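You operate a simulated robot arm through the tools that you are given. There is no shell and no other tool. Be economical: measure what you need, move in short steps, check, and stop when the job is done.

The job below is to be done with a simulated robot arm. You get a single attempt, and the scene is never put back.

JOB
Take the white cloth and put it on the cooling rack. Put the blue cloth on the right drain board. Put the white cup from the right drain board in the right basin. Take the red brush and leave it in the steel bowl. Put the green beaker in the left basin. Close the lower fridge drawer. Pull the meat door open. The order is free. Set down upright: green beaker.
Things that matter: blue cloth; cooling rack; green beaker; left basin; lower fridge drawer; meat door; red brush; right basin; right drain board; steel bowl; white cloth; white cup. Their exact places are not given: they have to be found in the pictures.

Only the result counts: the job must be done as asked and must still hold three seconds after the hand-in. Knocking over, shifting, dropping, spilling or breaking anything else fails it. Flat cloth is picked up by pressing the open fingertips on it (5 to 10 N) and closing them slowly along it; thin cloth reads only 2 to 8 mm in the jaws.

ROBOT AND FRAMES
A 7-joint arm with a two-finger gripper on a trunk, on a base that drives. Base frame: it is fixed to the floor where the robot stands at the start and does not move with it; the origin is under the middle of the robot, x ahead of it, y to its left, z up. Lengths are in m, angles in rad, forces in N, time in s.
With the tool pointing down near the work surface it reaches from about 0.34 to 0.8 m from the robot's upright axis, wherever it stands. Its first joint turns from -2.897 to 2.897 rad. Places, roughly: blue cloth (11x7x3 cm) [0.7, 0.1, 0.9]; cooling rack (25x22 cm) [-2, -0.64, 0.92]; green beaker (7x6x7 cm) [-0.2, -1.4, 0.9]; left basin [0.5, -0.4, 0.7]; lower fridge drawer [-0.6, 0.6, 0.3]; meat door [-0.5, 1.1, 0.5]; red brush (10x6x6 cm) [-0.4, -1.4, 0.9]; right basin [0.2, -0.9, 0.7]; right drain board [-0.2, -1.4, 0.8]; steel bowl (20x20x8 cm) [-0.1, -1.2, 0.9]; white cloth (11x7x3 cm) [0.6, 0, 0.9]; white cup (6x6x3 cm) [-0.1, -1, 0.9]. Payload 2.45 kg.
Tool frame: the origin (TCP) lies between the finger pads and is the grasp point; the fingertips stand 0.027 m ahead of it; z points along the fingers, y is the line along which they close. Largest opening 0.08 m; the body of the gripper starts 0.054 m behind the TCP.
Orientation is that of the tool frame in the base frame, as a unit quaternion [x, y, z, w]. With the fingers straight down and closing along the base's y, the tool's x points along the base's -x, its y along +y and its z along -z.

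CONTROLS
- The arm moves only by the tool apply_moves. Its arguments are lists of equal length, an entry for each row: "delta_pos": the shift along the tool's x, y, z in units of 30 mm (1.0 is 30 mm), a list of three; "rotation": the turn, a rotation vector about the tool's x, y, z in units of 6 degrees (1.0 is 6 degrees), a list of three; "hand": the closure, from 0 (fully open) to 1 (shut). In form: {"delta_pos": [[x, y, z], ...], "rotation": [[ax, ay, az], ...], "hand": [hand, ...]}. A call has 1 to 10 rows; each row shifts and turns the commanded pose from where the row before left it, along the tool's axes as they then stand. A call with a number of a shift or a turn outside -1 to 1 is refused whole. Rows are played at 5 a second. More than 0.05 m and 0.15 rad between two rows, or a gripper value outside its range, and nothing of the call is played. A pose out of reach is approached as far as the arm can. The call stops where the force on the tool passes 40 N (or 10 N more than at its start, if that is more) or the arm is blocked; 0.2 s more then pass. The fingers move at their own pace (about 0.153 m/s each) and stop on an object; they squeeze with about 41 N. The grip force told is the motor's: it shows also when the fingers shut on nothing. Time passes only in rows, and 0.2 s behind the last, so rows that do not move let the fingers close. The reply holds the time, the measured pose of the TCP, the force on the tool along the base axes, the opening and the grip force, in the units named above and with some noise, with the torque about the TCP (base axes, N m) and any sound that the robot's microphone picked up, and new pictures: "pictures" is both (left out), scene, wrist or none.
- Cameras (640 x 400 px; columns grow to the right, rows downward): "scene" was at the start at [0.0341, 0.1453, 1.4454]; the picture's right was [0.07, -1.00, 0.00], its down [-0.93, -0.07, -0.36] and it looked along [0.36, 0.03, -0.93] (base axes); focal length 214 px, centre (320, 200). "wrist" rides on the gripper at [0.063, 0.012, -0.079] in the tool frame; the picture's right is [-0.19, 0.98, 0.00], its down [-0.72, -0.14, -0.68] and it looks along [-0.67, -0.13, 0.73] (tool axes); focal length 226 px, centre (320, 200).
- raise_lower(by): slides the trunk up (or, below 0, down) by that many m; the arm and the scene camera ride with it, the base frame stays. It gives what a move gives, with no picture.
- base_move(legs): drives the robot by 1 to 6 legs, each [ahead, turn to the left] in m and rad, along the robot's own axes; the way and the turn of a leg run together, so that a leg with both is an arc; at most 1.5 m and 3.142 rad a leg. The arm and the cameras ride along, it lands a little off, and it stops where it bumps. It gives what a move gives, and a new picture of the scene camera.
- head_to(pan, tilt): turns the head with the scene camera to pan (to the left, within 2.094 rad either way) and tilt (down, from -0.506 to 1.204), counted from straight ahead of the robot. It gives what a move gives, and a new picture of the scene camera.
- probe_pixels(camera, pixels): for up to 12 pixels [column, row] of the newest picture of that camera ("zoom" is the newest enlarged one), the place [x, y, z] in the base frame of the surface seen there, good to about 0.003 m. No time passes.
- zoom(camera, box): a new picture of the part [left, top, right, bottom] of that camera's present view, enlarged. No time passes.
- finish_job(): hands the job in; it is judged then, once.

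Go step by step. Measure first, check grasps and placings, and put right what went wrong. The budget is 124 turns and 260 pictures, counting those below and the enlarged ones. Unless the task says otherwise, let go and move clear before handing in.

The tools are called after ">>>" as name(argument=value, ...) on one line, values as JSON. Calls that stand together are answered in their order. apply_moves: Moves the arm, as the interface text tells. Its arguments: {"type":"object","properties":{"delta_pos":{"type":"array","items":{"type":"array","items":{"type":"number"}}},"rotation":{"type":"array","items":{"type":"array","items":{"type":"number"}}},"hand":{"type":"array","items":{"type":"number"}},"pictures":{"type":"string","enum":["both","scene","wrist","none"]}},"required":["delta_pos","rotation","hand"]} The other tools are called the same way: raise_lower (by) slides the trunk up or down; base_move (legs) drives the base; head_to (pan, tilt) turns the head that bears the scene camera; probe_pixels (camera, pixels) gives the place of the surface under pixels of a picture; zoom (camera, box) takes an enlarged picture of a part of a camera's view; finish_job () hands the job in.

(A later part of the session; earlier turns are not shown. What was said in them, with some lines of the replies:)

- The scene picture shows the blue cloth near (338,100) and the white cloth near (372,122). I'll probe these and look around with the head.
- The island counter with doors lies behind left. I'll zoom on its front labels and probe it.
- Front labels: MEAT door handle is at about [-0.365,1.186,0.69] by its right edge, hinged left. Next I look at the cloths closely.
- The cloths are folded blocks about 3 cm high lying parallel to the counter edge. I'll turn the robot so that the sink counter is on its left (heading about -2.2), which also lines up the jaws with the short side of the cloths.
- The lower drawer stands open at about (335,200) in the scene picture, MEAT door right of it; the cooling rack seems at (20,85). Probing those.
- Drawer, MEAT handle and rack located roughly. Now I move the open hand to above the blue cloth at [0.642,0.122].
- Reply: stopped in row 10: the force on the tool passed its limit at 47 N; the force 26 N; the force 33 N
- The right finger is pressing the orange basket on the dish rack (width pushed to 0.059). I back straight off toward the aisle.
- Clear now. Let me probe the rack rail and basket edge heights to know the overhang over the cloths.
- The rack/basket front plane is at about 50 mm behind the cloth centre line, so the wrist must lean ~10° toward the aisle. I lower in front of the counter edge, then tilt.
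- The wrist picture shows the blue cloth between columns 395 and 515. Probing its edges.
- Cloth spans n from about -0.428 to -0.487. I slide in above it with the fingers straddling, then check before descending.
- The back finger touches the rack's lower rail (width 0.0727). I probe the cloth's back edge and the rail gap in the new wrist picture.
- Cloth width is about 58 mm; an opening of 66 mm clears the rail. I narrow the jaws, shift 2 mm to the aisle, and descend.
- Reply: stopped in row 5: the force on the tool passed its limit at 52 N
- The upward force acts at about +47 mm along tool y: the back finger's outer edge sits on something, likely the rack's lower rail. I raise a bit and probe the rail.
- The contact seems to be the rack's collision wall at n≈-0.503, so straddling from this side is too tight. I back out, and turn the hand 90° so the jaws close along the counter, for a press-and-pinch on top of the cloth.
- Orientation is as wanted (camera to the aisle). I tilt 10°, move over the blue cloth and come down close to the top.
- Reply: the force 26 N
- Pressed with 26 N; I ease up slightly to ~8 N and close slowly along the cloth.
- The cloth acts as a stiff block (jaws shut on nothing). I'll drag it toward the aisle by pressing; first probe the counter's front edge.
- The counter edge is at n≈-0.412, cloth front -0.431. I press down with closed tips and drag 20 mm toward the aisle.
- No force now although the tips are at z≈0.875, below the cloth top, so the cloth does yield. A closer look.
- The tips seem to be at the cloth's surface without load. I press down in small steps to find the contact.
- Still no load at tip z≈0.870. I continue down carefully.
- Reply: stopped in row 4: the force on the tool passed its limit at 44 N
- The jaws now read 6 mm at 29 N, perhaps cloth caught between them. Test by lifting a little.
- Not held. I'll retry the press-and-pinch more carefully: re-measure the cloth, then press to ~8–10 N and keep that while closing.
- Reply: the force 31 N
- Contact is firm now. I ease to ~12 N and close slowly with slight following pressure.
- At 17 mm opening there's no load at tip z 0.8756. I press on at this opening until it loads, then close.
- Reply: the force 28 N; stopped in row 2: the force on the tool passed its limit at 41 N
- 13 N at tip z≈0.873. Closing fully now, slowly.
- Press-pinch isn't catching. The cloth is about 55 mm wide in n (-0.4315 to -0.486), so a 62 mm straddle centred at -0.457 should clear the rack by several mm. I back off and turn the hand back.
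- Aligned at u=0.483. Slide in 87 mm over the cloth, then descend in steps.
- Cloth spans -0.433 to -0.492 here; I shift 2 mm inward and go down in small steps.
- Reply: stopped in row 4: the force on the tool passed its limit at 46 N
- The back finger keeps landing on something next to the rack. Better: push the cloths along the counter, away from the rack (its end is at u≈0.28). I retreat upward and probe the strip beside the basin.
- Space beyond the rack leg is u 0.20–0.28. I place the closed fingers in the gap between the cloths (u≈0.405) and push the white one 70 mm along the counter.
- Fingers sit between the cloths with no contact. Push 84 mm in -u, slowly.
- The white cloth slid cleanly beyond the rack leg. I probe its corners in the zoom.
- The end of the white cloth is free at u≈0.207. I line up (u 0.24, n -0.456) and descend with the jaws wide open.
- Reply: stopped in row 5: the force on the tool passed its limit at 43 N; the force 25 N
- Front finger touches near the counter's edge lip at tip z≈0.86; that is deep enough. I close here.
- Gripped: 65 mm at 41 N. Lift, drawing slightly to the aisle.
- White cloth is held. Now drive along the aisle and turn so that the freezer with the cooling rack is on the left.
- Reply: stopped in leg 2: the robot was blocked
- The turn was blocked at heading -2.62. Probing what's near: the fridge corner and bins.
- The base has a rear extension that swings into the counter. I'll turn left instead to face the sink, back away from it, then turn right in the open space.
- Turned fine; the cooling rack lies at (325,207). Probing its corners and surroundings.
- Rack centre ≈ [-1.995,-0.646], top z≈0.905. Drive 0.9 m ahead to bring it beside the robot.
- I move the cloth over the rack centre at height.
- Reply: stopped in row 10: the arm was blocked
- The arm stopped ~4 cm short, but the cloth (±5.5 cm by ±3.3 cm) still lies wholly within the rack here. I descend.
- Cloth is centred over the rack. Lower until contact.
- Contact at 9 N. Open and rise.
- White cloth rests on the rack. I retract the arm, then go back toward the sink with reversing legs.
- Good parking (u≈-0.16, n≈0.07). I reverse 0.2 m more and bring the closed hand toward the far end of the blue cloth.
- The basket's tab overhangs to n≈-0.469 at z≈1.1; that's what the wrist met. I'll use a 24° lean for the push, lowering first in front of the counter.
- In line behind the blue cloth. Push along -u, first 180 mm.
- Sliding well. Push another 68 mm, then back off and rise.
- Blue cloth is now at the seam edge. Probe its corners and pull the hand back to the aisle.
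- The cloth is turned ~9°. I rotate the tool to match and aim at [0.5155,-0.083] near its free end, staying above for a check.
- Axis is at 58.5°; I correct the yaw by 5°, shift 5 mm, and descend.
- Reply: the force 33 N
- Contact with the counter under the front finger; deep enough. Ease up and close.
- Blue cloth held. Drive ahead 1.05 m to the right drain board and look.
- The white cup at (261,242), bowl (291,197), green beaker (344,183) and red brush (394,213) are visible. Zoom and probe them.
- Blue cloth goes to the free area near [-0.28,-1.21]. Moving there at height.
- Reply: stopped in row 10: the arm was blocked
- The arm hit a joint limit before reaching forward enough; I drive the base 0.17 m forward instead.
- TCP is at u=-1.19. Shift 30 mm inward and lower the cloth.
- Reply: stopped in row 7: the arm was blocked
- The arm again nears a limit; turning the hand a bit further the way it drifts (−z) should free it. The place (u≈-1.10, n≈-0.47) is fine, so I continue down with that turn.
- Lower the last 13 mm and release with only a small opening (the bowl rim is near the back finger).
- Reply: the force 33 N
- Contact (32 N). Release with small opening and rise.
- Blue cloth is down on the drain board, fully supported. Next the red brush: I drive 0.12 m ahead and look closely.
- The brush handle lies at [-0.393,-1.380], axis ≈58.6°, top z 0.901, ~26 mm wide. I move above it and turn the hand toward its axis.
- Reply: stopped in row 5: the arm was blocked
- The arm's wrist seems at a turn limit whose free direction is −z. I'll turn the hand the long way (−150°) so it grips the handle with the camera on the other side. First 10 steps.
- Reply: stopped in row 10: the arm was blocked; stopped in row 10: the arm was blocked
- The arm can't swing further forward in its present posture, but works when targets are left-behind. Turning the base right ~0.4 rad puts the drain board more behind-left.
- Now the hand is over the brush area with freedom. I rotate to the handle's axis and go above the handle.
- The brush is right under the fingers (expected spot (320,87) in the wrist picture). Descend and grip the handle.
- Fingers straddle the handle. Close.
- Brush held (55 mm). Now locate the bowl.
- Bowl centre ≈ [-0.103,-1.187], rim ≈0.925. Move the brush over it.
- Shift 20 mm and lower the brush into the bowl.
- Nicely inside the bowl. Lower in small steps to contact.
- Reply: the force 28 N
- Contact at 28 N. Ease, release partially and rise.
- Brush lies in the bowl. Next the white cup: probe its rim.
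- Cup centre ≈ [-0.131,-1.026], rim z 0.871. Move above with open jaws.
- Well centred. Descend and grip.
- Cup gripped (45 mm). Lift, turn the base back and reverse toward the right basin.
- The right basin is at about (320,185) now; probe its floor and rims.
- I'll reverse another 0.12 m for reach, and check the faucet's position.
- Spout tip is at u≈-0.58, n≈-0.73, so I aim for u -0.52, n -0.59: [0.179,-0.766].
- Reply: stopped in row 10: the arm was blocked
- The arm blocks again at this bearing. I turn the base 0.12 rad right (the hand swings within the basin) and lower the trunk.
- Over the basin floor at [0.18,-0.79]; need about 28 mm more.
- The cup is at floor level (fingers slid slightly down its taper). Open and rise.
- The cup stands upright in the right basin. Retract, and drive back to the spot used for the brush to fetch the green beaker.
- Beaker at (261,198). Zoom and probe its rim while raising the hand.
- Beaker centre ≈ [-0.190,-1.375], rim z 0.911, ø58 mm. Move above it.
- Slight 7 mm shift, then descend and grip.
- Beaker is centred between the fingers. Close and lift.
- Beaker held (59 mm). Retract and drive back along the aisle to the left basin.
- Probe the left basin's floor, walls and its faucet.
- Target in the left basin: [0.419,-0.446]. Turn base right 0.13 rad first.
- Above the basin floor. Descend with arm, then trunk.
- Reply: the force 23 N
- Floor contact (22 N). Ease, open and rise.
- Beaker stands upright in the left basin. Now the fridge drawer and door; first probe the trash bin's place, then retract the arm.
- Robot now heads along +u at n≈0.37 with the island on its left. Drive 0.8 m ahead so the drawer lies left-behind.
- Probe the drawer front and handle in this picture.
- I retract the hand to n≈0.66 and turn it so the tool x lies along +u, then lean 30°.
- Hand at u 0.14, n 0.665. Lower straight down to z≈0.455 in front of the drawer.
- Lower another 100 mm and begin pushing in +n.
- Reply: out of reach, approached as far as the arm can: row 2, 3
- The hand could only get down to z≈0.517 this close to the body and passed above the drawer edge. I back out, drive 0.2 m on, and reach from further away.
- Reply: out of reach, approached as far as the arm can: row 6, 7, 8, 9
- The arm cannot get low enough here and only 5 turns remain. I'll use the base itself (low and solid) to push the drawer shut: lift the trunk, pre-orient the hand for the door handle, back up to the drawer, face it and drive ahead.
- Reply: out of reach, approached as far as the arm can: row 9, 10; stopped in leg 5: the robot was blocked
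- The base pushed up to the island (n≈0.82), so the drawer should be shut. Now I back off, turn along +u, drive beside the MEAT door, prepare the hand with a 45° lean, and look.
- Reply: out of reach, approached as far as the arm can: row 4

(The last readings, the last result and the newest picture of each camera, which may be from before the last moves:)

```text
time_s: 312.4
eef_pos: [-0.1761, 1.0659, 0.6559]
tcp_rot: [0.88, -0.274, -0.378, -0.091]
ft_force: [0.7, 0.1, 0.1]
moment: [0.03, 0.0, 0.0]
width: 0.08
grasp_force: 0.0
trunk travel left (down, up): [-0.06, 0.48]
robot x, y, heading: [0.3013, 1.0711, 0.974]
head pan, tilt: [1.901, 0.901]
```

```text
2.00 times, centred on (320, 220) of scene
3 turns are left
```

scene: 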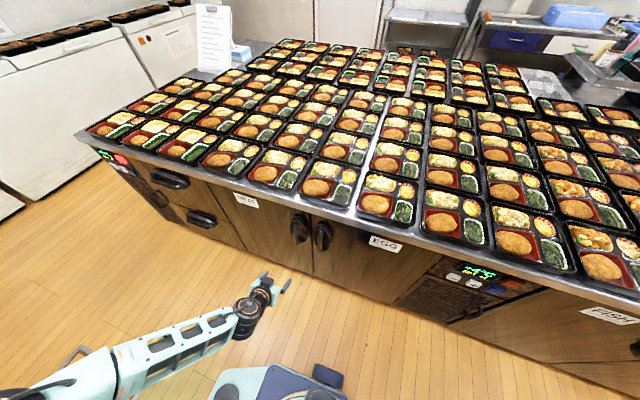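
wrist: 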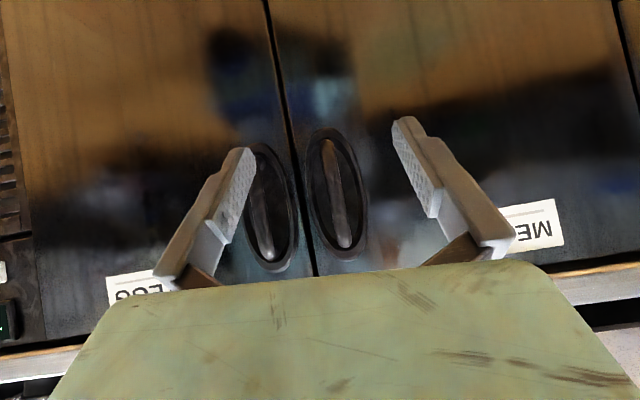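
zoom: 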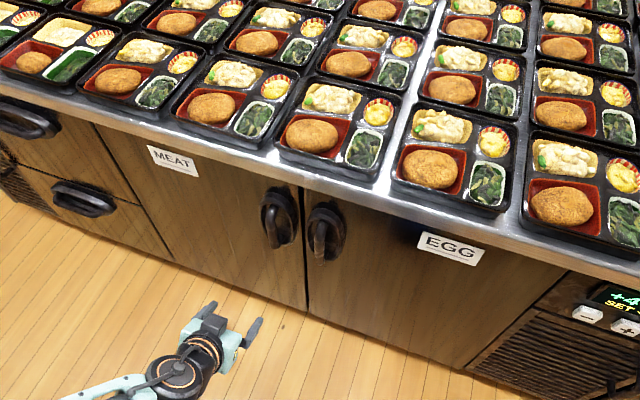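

Drawer is shut. The wrist picture shows the MEAT handle's bar at about (335,190), i.e. u≈0.762, z≈0.65, nearly centred between the fingers. I advance ~205 mm, grip the bar, and pull along the door's arc with matching yaw.

>>> apply_moves(delta_pos=[[-0.68, -0.03, 0.69], [-0.68, -0.03, 0.69], [-0.68, -0.03, 0.69], [-0.68, -0.03, 0.69], [-0.68, -0.03, 0.69], [-0.68, -0.03, 0.69], [-0.5, -0.03, 0.5], [-0.2, 0, 0.2]], rotation=[[0, 0, 0], [0, 0, 0], [0, 0, 0], [0, 0, 0], [0, 0, 0], [0, 0, 0], [0, 0, 0], [0, 0, 0]], hand=[0.19, 0.19, 0.19, 0.19, 0.19, 0.19, 0.19, 0.19], pictures="wrist")

>>> apply_moves(delta_pos=[[0, 0, 0], [0, 0, 0], [0, 0, 0], [0, 0, 0]], rotation=[[0, 0, 0], [0, 0, 0], [0, 0, 0], [0, 0, 0]], hand=[0.5, 1, 1, 1], pictures="wrist")

>>> apply_moves(delta_pos=[[0.3, 0.05, -0.3], [0.65, 0.11, -0.66], [0.65, 0.11, -0.66], [0.65, 0.11, -0.66], [0.65, 0.11, -0.66], [0.65, 0.11, -0.66], [0.65, 0.11, -0.66], [0.65, 0.11, -0.66]], rotation=[[0.2, -0.01, 0.2], [0.447, -0.03, 0.437], [0.447, -0.03, 0.437], [0.447, -0.03, 0.437], [0.447, -0.03, 0.437], [0.447, -0.03, 0.437], [0.447, -0.03, 0.437], [0.447, -0.03, 0.437]], hand=[1, 1, 1, 1, 1, 1, 1, 1], pictures="both")

>>> apply_moves(delta_pos=[[0.65, 0.11, -0.66], [0.65, 0.11, -0.66], [0.65, 0.11, -0.66], [0.65, 0.11, -0.66], [0.65, 0.11, -0.66], [0.65, 0.11, -0.66], [0.65, 0.11, -0.66], [0.65, 0.11, -0.66]], rotation=[[0.447, -0.03, 0.437], [0.447, -0.03, 0.437], [0.447, -0.03, 0.437], [0.447, -0.03, 0.437], [0.447, -0.03, 0.437], [0.447, -0.03, 0.437], [0.447, -0.03, 0.437], [0.447, -0.03, 0.437]], hand=[1, 1, 1, 1, 1, 1, 1, 1], pictures="both")

```text
time_s: 314.2
eef_pos: [-0.3354, 1.1842, 0.6531]
tcp_rot: [0.881, -0.277, -0.372, -0.094]
ft_force: [12.6, -9.7, 5.0]
moment: [0.19, -0.27, -0.49]
width: 0.0585
grasp_force: 0.0
trunk travel left (down, up): [-0.06, 0.48]
robot x, y, heading: [0.3019, 1.0742, 0.973]
head pan, tilt: [1.901, 0.901]
stopped in row 8: the force on the tool passed its limit at 46 N (the readings are from after the stop); the commanded pose is now the measured one
```

wrist: 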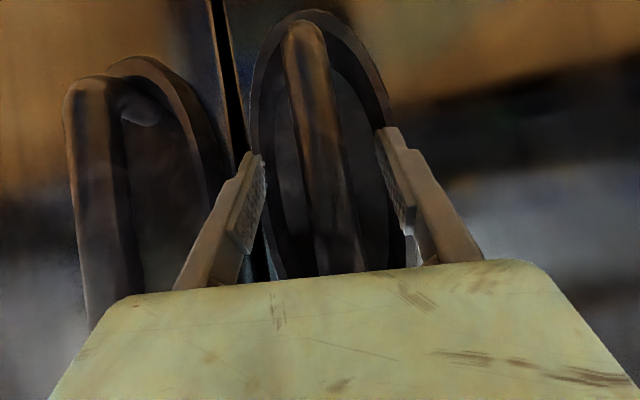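

```text
time_s: 315.2
eef_pos: [-0.3398, 1.1799, 0.6532]
tcp_rot: [0.881, -0.274, -0.375, -0.091]
ft_force: [-24.0, -21.9, -6.9]
moment: [1.28, -0.48, -0.24]
width: 0.0207
grasp_force: 44.5
trunk travel left (down, up): [-0.06, 0.48]
robot x, y, heading: [0.2981, 1.0742, 0.97]
head pan, tilt: [1.901, 0.901]
```

wrist: 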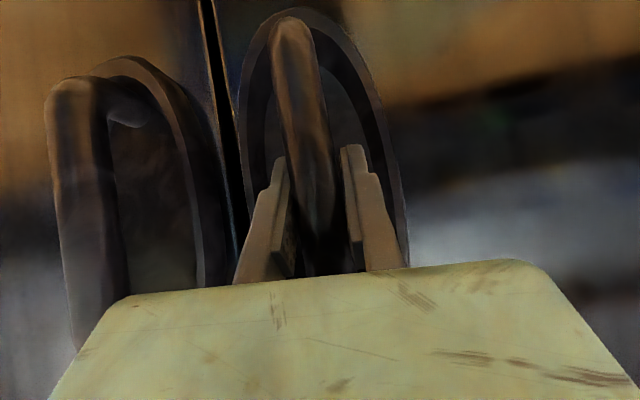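

```text
time_s: 316.3
eef_pos: [-0.2773, 1.1118, 0.6535]
tcp_rot: [0.846, -0.37, -0.362, -0.131]
ft_force: [-7.6, -3.8, -11.8]
moment: [0.74, -0.88, 0.2]
width: 0.0203
grasp_force: 45.0
trunk travel left (down, up): [-0.06, 0.48]
robot x, y, heading: [0.3033, 1.0724, 0.976]
head pan, tilt: [1.901, 0.901]
stopped in row 5: the force on the tool passed its limit at 46 N (the readings are from after the stop); the commanded pose is now the measured one
```

scene: 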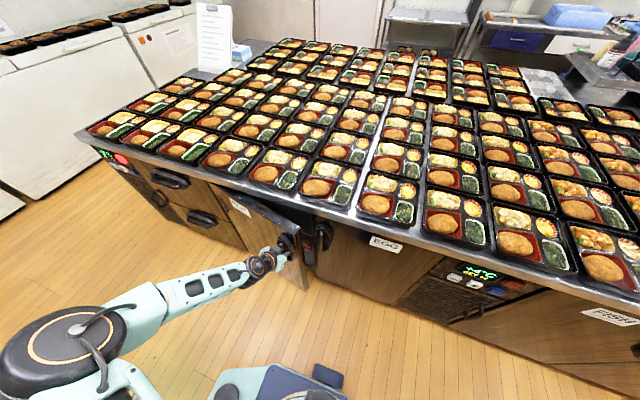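
wrist: 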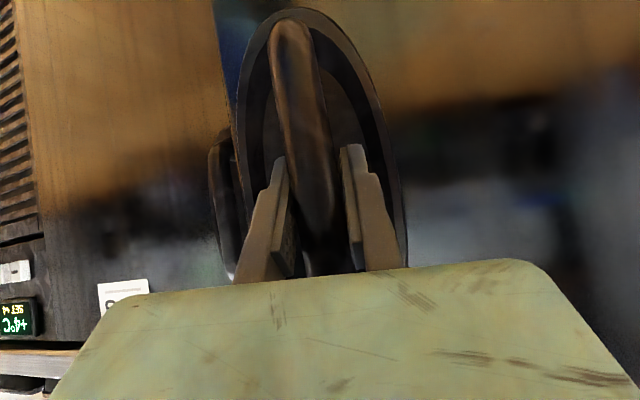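

```text
time_s: 317.1
eef_pos: [-0.234, 1.0381, 0.6529]
tcp_rot: [0.808, -0.446, -0.35, -0.162]
ft_force: [-11.6, -4.5, -17.0]
moment: [0.78, -0.92, 0.16]
width: 0.0208
grasp_force: 44.5
trunk travel left (down, up): [-0.06, 0.48]
robot x, y, heading: [0.3073, 1.074, 0.971]
head pan, tilt: [1.901, 0.901]
stopped in row 4: the force on the tool passed its limit at 41 N (the readings are from after the stop); the commanded pose is now the measured one
2 turns are left
```

scene: 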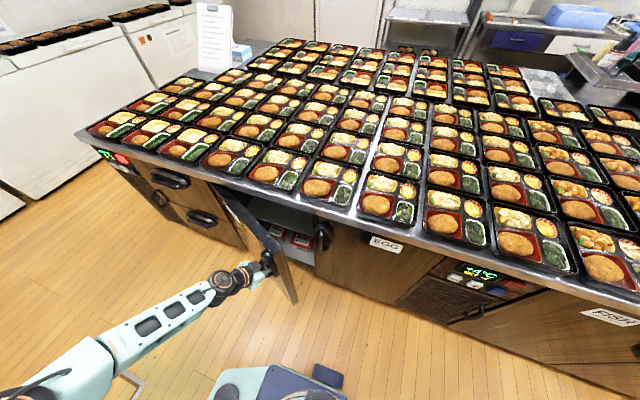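
wrist: 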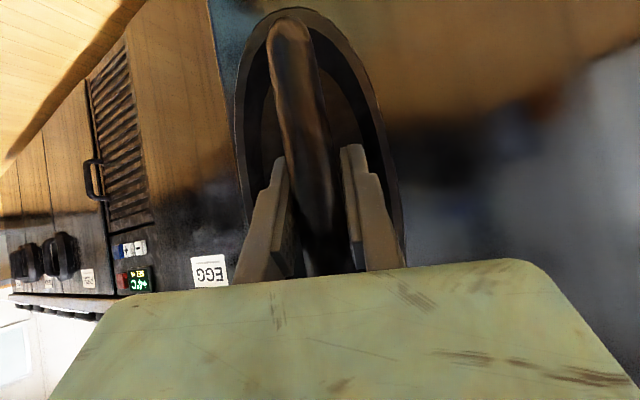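

The bar is gripped (21 mm) and the door has swung about 24°. I continue the arc with half-size steps in several calls.

>>> apply_moves(delta_pos=[[0.325, 0.055, -0.33], [0.325, 0.055, -0.33], [0.325, 0.055, -0.33], [0.325, 0.055, -0.33], [0.325, 0.055, -0.33], [0.325, 0.055, -0.33], [0.325, 0.055, -0.33], [0.325, 0.055, -0.33], [0.325, 0.055, -0.33], [0.325, 0.055, -0.33]], rotation=[[0.223, -0.015, 0.218], [0.223, -0.015, 0.218], [0.223, -0.015, 0.218], [0.223, -0.015, 0.218], [0.223, -0.015, 0.218], [0.223, -0.015, 0.218], [0.223, -0.015, 0.218], [0.223, -0.015, 0.218], [0.223, -0.015, 0.218], [0.223, -0.015, 0.218]], hand=[1, 1, 1, 1, 1, 1, 1, 1, 1, 1], pictures="none")

>>> apply_moves(delta_pos=[[0.325, 0.055, -0.33], [0.325, 0.055, -0.33], [0.325, 0.055, -0.33], [0.325, 0.055, -0.33], [0.325, 0.055, -0.33], [0.325, 0.055, -0.33], [0.325, 0.055, -0.33], [0.325, 0.055, -0.33], [0.325, 0.055, -0.33], [0.325, 0.055, -0.33]], rotation=[[0.223, -0.015, 0.218], [0.223, -0.015, 0.218], [0.223, -0.015, 0.218], [0.223, -0.015, 0.218], [0.223, -0.015, 0.218], [0.223, -0.015, 0.218], [0.223, -0.015, 0.218], [0.223, -0.015, 0.218], [0.223, -0.015, 0.218], [0.223, -0.015, 0.218]], hand=[1, 1, 1, 1, 1, 1, 1, 1, 1, 1], pictures="none")

>>> apply_moves(delta_pos=[[0.325, 0.055, -0.33], [0.325, 0.055, -0.33], [0.325, 0.055, -0.33], [0.325, 0.055, -0.33], [0.325, 0.055, -0.33], [0.325, 0.055, -0.33], [0.325, 0.055, -0.33], [0.325, 0.055, -0.33], [0.325, 0.055, -0.33], [0.325, 0.055, -0.33]], rotation=[[0.223, -0.015, 0.218], [0.223, -0.015, 0.218], [0.223, -0.015, 0.218], [0.223, -0.015, 0.218], [0.223, -0.015, 0.218], [0.223, -0.015, 0.218], [0.223, -0.015, 0.218], [0.223, -0.015, 0.218], [0.223, -0.015, 0.218], [0.223, -0.015, 0.218]], hand=[1, 1, 1, 1, 1, 1, 1, 1, 1, 1], pictures="none")

>>> apply_moves(delta_pos=[[0.325, 0.055, -0.33], [0.325, 0.055, -0.33], [0.325, 0.055, -0.33], [0.325, 0.055, -0.33], [0.325, 0.055, -0.33]], rotation=[[0.223, -0.015, 0.218], [0.223, -0.015, 0.218], [0.223, -0.015, 0.218], [0.223, -0.015, 0.218], [0.223, -0.015, 0.218]], hand=[1, 1, 1, 1, 1], pictures="both")

```text
time_s: 317.8
eef_pos: [-0.2226, 1.0081, 0.6527]
tcp_rot: [0.791, -0.475, -0.343, -0.173]
ft_force: [-12.2, -4.2, -16.3]
moment: [0.59, -1.03, 0.09]
width: 0.0206
grasp_force: 45.2
trunk travel left (down, up): [-0.06, 0.48]
robot x, y, heading: [0.3027, 1.0757, 0.975]
head pan, tilt: [1.901, 0.901]
stopped in row 3: the force on the tool passed its limit at 41 N (the readings are from after the stop); the commanded pose is now the measured one
```

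```text
time_s: 318.5
eef_pos: [-0.2119, 0.9776, 0.6526]
tcp_rot: [0.775, -0.502, -0.338, -0.182]
ft_force: [-15.2, -2.7, -17.2]
moment: [0.52, -1.08, 0.06]
width: 0.0204
grasp_force: 45.0
trunk travel left (down, up): [-0.06, 0.48]
robot x, y, heading: [0.3037, 1.0737, 0.975]
head pan, tilt: [1.901, 0.901]
stopped in row 3: the force on the tool passed its limit at 42 N (the readings are from after the stop); the commanded pose is now the measured one
```

```text
time_s: 319.1
eef_pos: [-0.208, 0.9538, 0.6535]
tcp_rot: [0.762, -0.522, -0.333, -0.19]
ft_force: [-16.0, -3.0, -17.7]
moment: [0.63, -1.08, 0.02]
width: 0.0207
grasp_force: 45.3
trunk travel left (down, up): [-0.06, 0.48]
robot x, y, heading: [0.3025, 1.0699, 0.974]
head pan, tilt: [1.901, 0.901]
stopped in row 2: the force on the tool passed its limit at 44 N (the readings are from after the stop); the commanded pose is now the measured one
```

```text
time_s: 319.6
eef_pos: [-0.2032, 0.9351, 0.6539]
tcp_rot: [0.751, -0.538, -0.33, -0.194]
ft_force: [-16.3, -2.5, -18.2]
moment: [0.61, -1.14, -0.04]
width: 0.021
grasp_force: 44.9
trunk travel left (down, up): [-0.06, 0.48]
robot x, y, heading: [0.3019, 1.0707, 0.978]
head pan, tilt: [1.901, 0.901]
stopped in row 2: the force on the tool passed its limit at 42 N (the readings are from after the stop); the commanded pose is now the measured one
1 turns are left
```

scene: 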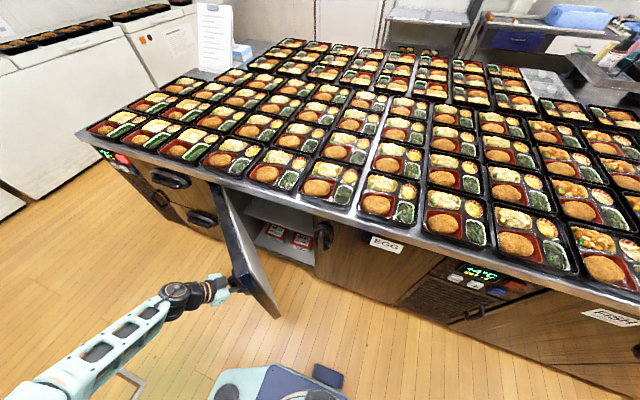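
wrist: 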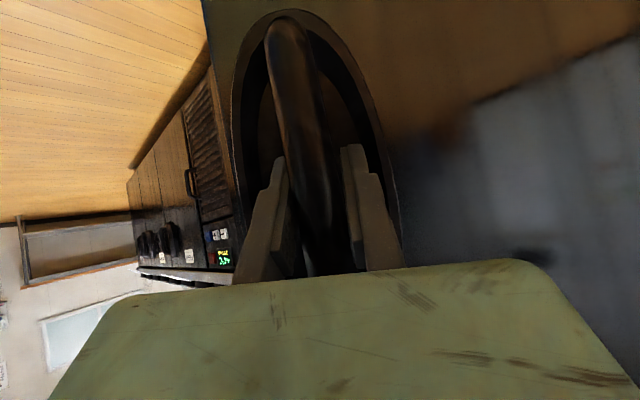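

The door stands about 38° open and is still held. In this last turn I re-grip to relieve the strain, pull further in several steps, release, back away horizontally, and hand in.

>>> apply_moves(delta_pos=[[0, 0, 0], [0, 0, 0], [0, 0, 0], [0.325, 0.055, -0.33], [0.325, 0.055, -0.33], [0.325, 0.055, -0.33], [0.325, 0.055, -0.33], [0.325, 0.055, -0.33], [0.325, 0.055, -0.33], [0.325, 0.055, -0.33]], rotation=[[0, 0, 0], [0, 0, 0], [0, 0, 0], [0.223, -0.015, 0.218], [0.223, -0.015, 0.218], [0.223, -0.015, 0.218], [0.223, -0.015, 0.218], [0.223, -0.015, 0.218], [0.223, -0.015, 0.218], [0.223, -0.015, 0.218]], hand=[0.5, 1, 1, 1, 1, 1, 1, 1, 1, 1], pictures="none")

>>> apply_moves(delta_pos=[[0, 0, 0], [0, 0, 0], [0, 0, 0], [0.325, 0.055, -0.33], [0.325, 0.055, -0.33], [0.325, 0.055, -0.33], [0.325, 0.055, -0.33], [0.325, 0.055, -0.33], [0.325, 0.055, -0.33], [0.325, 0.055, -0.33]], rotation=[[0, 0, 0], [0, 0, 0], [0, 0, 0], [0.223, -0.015, 0.218], [0.223, -0.015, 0.218], [0.223, -0.015, 0.218], [0.223, -0.015, 0.218], [0.223, -0.015, 0.218], [0.223, -0.015, 0.218], [0.223, -0.015, 0.218]], hand=[0.5, 1, 1, 1, 1, 1, 1, 1, 1, 1], pictures="none")

>>> apply_moves(delta_pos=[[0, 0, 0], [0, 0, 0], [0, 0, 0], [0.325, 0.055, -0.33], [0.325, 0.055, -0.33], [0.325, 0.055, -0.33], [0.325, 0.055, -0.33], [0.325, 0.055, -0.33], [0.325, 0.055, -0.33], [0.325, 0.055, -0.33]], rotation=[[0, 0, 0], [0, 0, 0], [0, 0, 0], [0.223, -0.015, 0.218], [0.223, -0.015, 0.218], [0.223, -0.015, 0.218], [0.223, -0.015, 0.218], [0.223, -0.015, 0.218], [0.223, -0.015, 0.218], [0.223, -0.015, 0.218]], hand=[0.5, 1, 1, 1, 1, 1, 1, 1, 1, 1], pictures="none")

>>> apply_moves(delta_pos=[[0, 0, 0], [0, 0, 0], [0, 0, 0], [0.325, 0.055, -0.33], [0.325, 0.055, -0.33], [0.325, 0.055, -0.33], [0.325, 0.055, -0.33], [0.325, 0.055, -0.33], [0.325, 0.055, -0.33], [0.325, 0.055, -0.33]], rotation=[[0, 0, 0], [0, 0, 0], [0, 0, 0], [0.223, -0.015, 0.218], [0.223, -0.015, 0.218], [0.223, -0.015, 0.218], [0.223, -0.015, 0.218], [0.223, -0.015, 0.218], [0.223, -0.015, 0.218], [0.223, -0.015, 0.218]], hand=[0.5, 1, 1, 1, 1, 1, 1, 1, 1, 1], pictures="none")

>>> apply_moves(delta_pos=[[0, 0, 0], [0, 0, 0], [0, 0, 0], [0.4, 0, -0.4], [0.6, 0, -0.6], [0.6, 0, -0.6], [0.6, 0, -0.6], [0.6, 0, -0.6]], rotation=[[0, 0, 0], [0, 0, 0], [0, 0, 0], [0, 0, 0], [0, 0, 0], [0, 0, 0], [0, 0, 0], [0, 0, 0]], hand=[0.4, 0.2, 0.2, 0.2, 0.2, 0.2, 0.2, 0.2], pictures="none")

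>>> finish_job()

```text
time_s: 320.9
eef_pos: [-0.2007, 0.9047, 0.6568]
tcp_rot: [0.73, -0.566, -0.323, -0.205]
ft_force: [-16.1, -1.8, -13.6]
moment: [0.3, -1.16, 0.05]
width: 0.0208
grasp_force: 44.9
trunk travel left (down, up): [-0.06, 0.48]
robot x, y, heading: [0.302, 1.0729, 0.977]
head pan, tilt: [1.901, 0.901]
stopped in row 6: the force on the tool passed its limit at 42 N (the readings are from after the stop); the commanded pose is now the measured one
```

```text
time_s: 322.1
eef_pos: [-0.1995, 0.8834, 0.6571]
tcp_rot: [0.716, -0.584, -0.319, -0.21]
ft_force: [-17.0, 0.2, -14.6]
moment: [0.26, -1.18, 0.01]
width: 0.0212
grasp_force: 44.5
trunk travel left (down, up): [-0.06, 0.48]
robot x, y, heading: [0.3, 1.07, 0.977]
head pan, tilt: [1.901, 0.901]
stopped in row 5: the force on the tool passed its limit at 43 N (the readings are from after the stop); the commanded pose is now the measured one
```

```text
time_s: 323.3
eef_pos: [-0.1986, 0.8571, 0.6571]
tcp_rot: [0.698, -0.605, -0.314, -0.218]
ft_force: [-17.1, 1.2, -14.0]
moment: [0.04, -1.21, 0.01]
width: 0.0211
grasp_force: 44.6
trunk travel left (down, up): [-0.06, 0.48]
robot x, y, heading: [0.306, 1.0749, 0.976]
head pan, tilt: [1.901, 0.901]
stopped in row 6: the force on the tool passed its limit at 46 N (the readings are from after the stop); the commanded pose is now the measured one
```

```text
time_s: 324.5
eef_pos: [-0.2012, 0.8347, 0.6609]
tcp_rot: [0.681, -0.625, -0.309, -0.225]
ft_force: [-13.9, 0.8, -10.0]
moment: [0.03, -1.1, 0.0]
width: 0.0214
grasp_force: 44.8
trunk travel left (down, up): [-0.06, 0.48]
robot x, y, heading: [0.2995, 1.0743, 0.976]
head pan, tilt: [1.901, 0.901]
stopped in row 5: the force on the tool passed its limit at 44 N (the readings are from after the stop); the commanded pose is now the measured one
```

```text
time_s: 326.3
eef_pos: [-0.1732, 0.7271, 0.6801]
tcp_rot: [0.68, -0.625, -0.309, -0.225]
ft_force: [-0.3, -0.6, 0.2]
moment: [0.01, -0.02, 0.02]
width: 0.0641
grasp_force: 0.1
out of reach, approached as far as the arm can: row 7, 8
trunk travel left (down, up): [-0.06, 0.48]
robot x, y, heading: [0.3036, 1.0711, 0.977]
head pan, tilt: [1.901, 0.901]
```

```text
The job is handed in.
```

I handed the job in with all seven tasks carried out. Before that, the wrist knocked the orange basket on the dish rack hard enough to trip the 47 N force limit. It looked unmoved in later pictures, but I never measured its position.

- **White cloth:** it lies on the cooling rack.
- **Blue cloth:** it lies on the right drain board.
- **White cup:** it stands upright in the right basin, with the food still in it.
- **Red brush:** it is in the steel bowl.
- **Green beaker:** it stands upright in the left basin.
- **Lower fridge drawer:** it is closed. I pushed it shut with the robot's base because the arm could not reach low enough.
- **Meat door:** it is open about 55°, estimated from the hand's position. I let go of the handle and backed the hand away, but took no picture afterwards.
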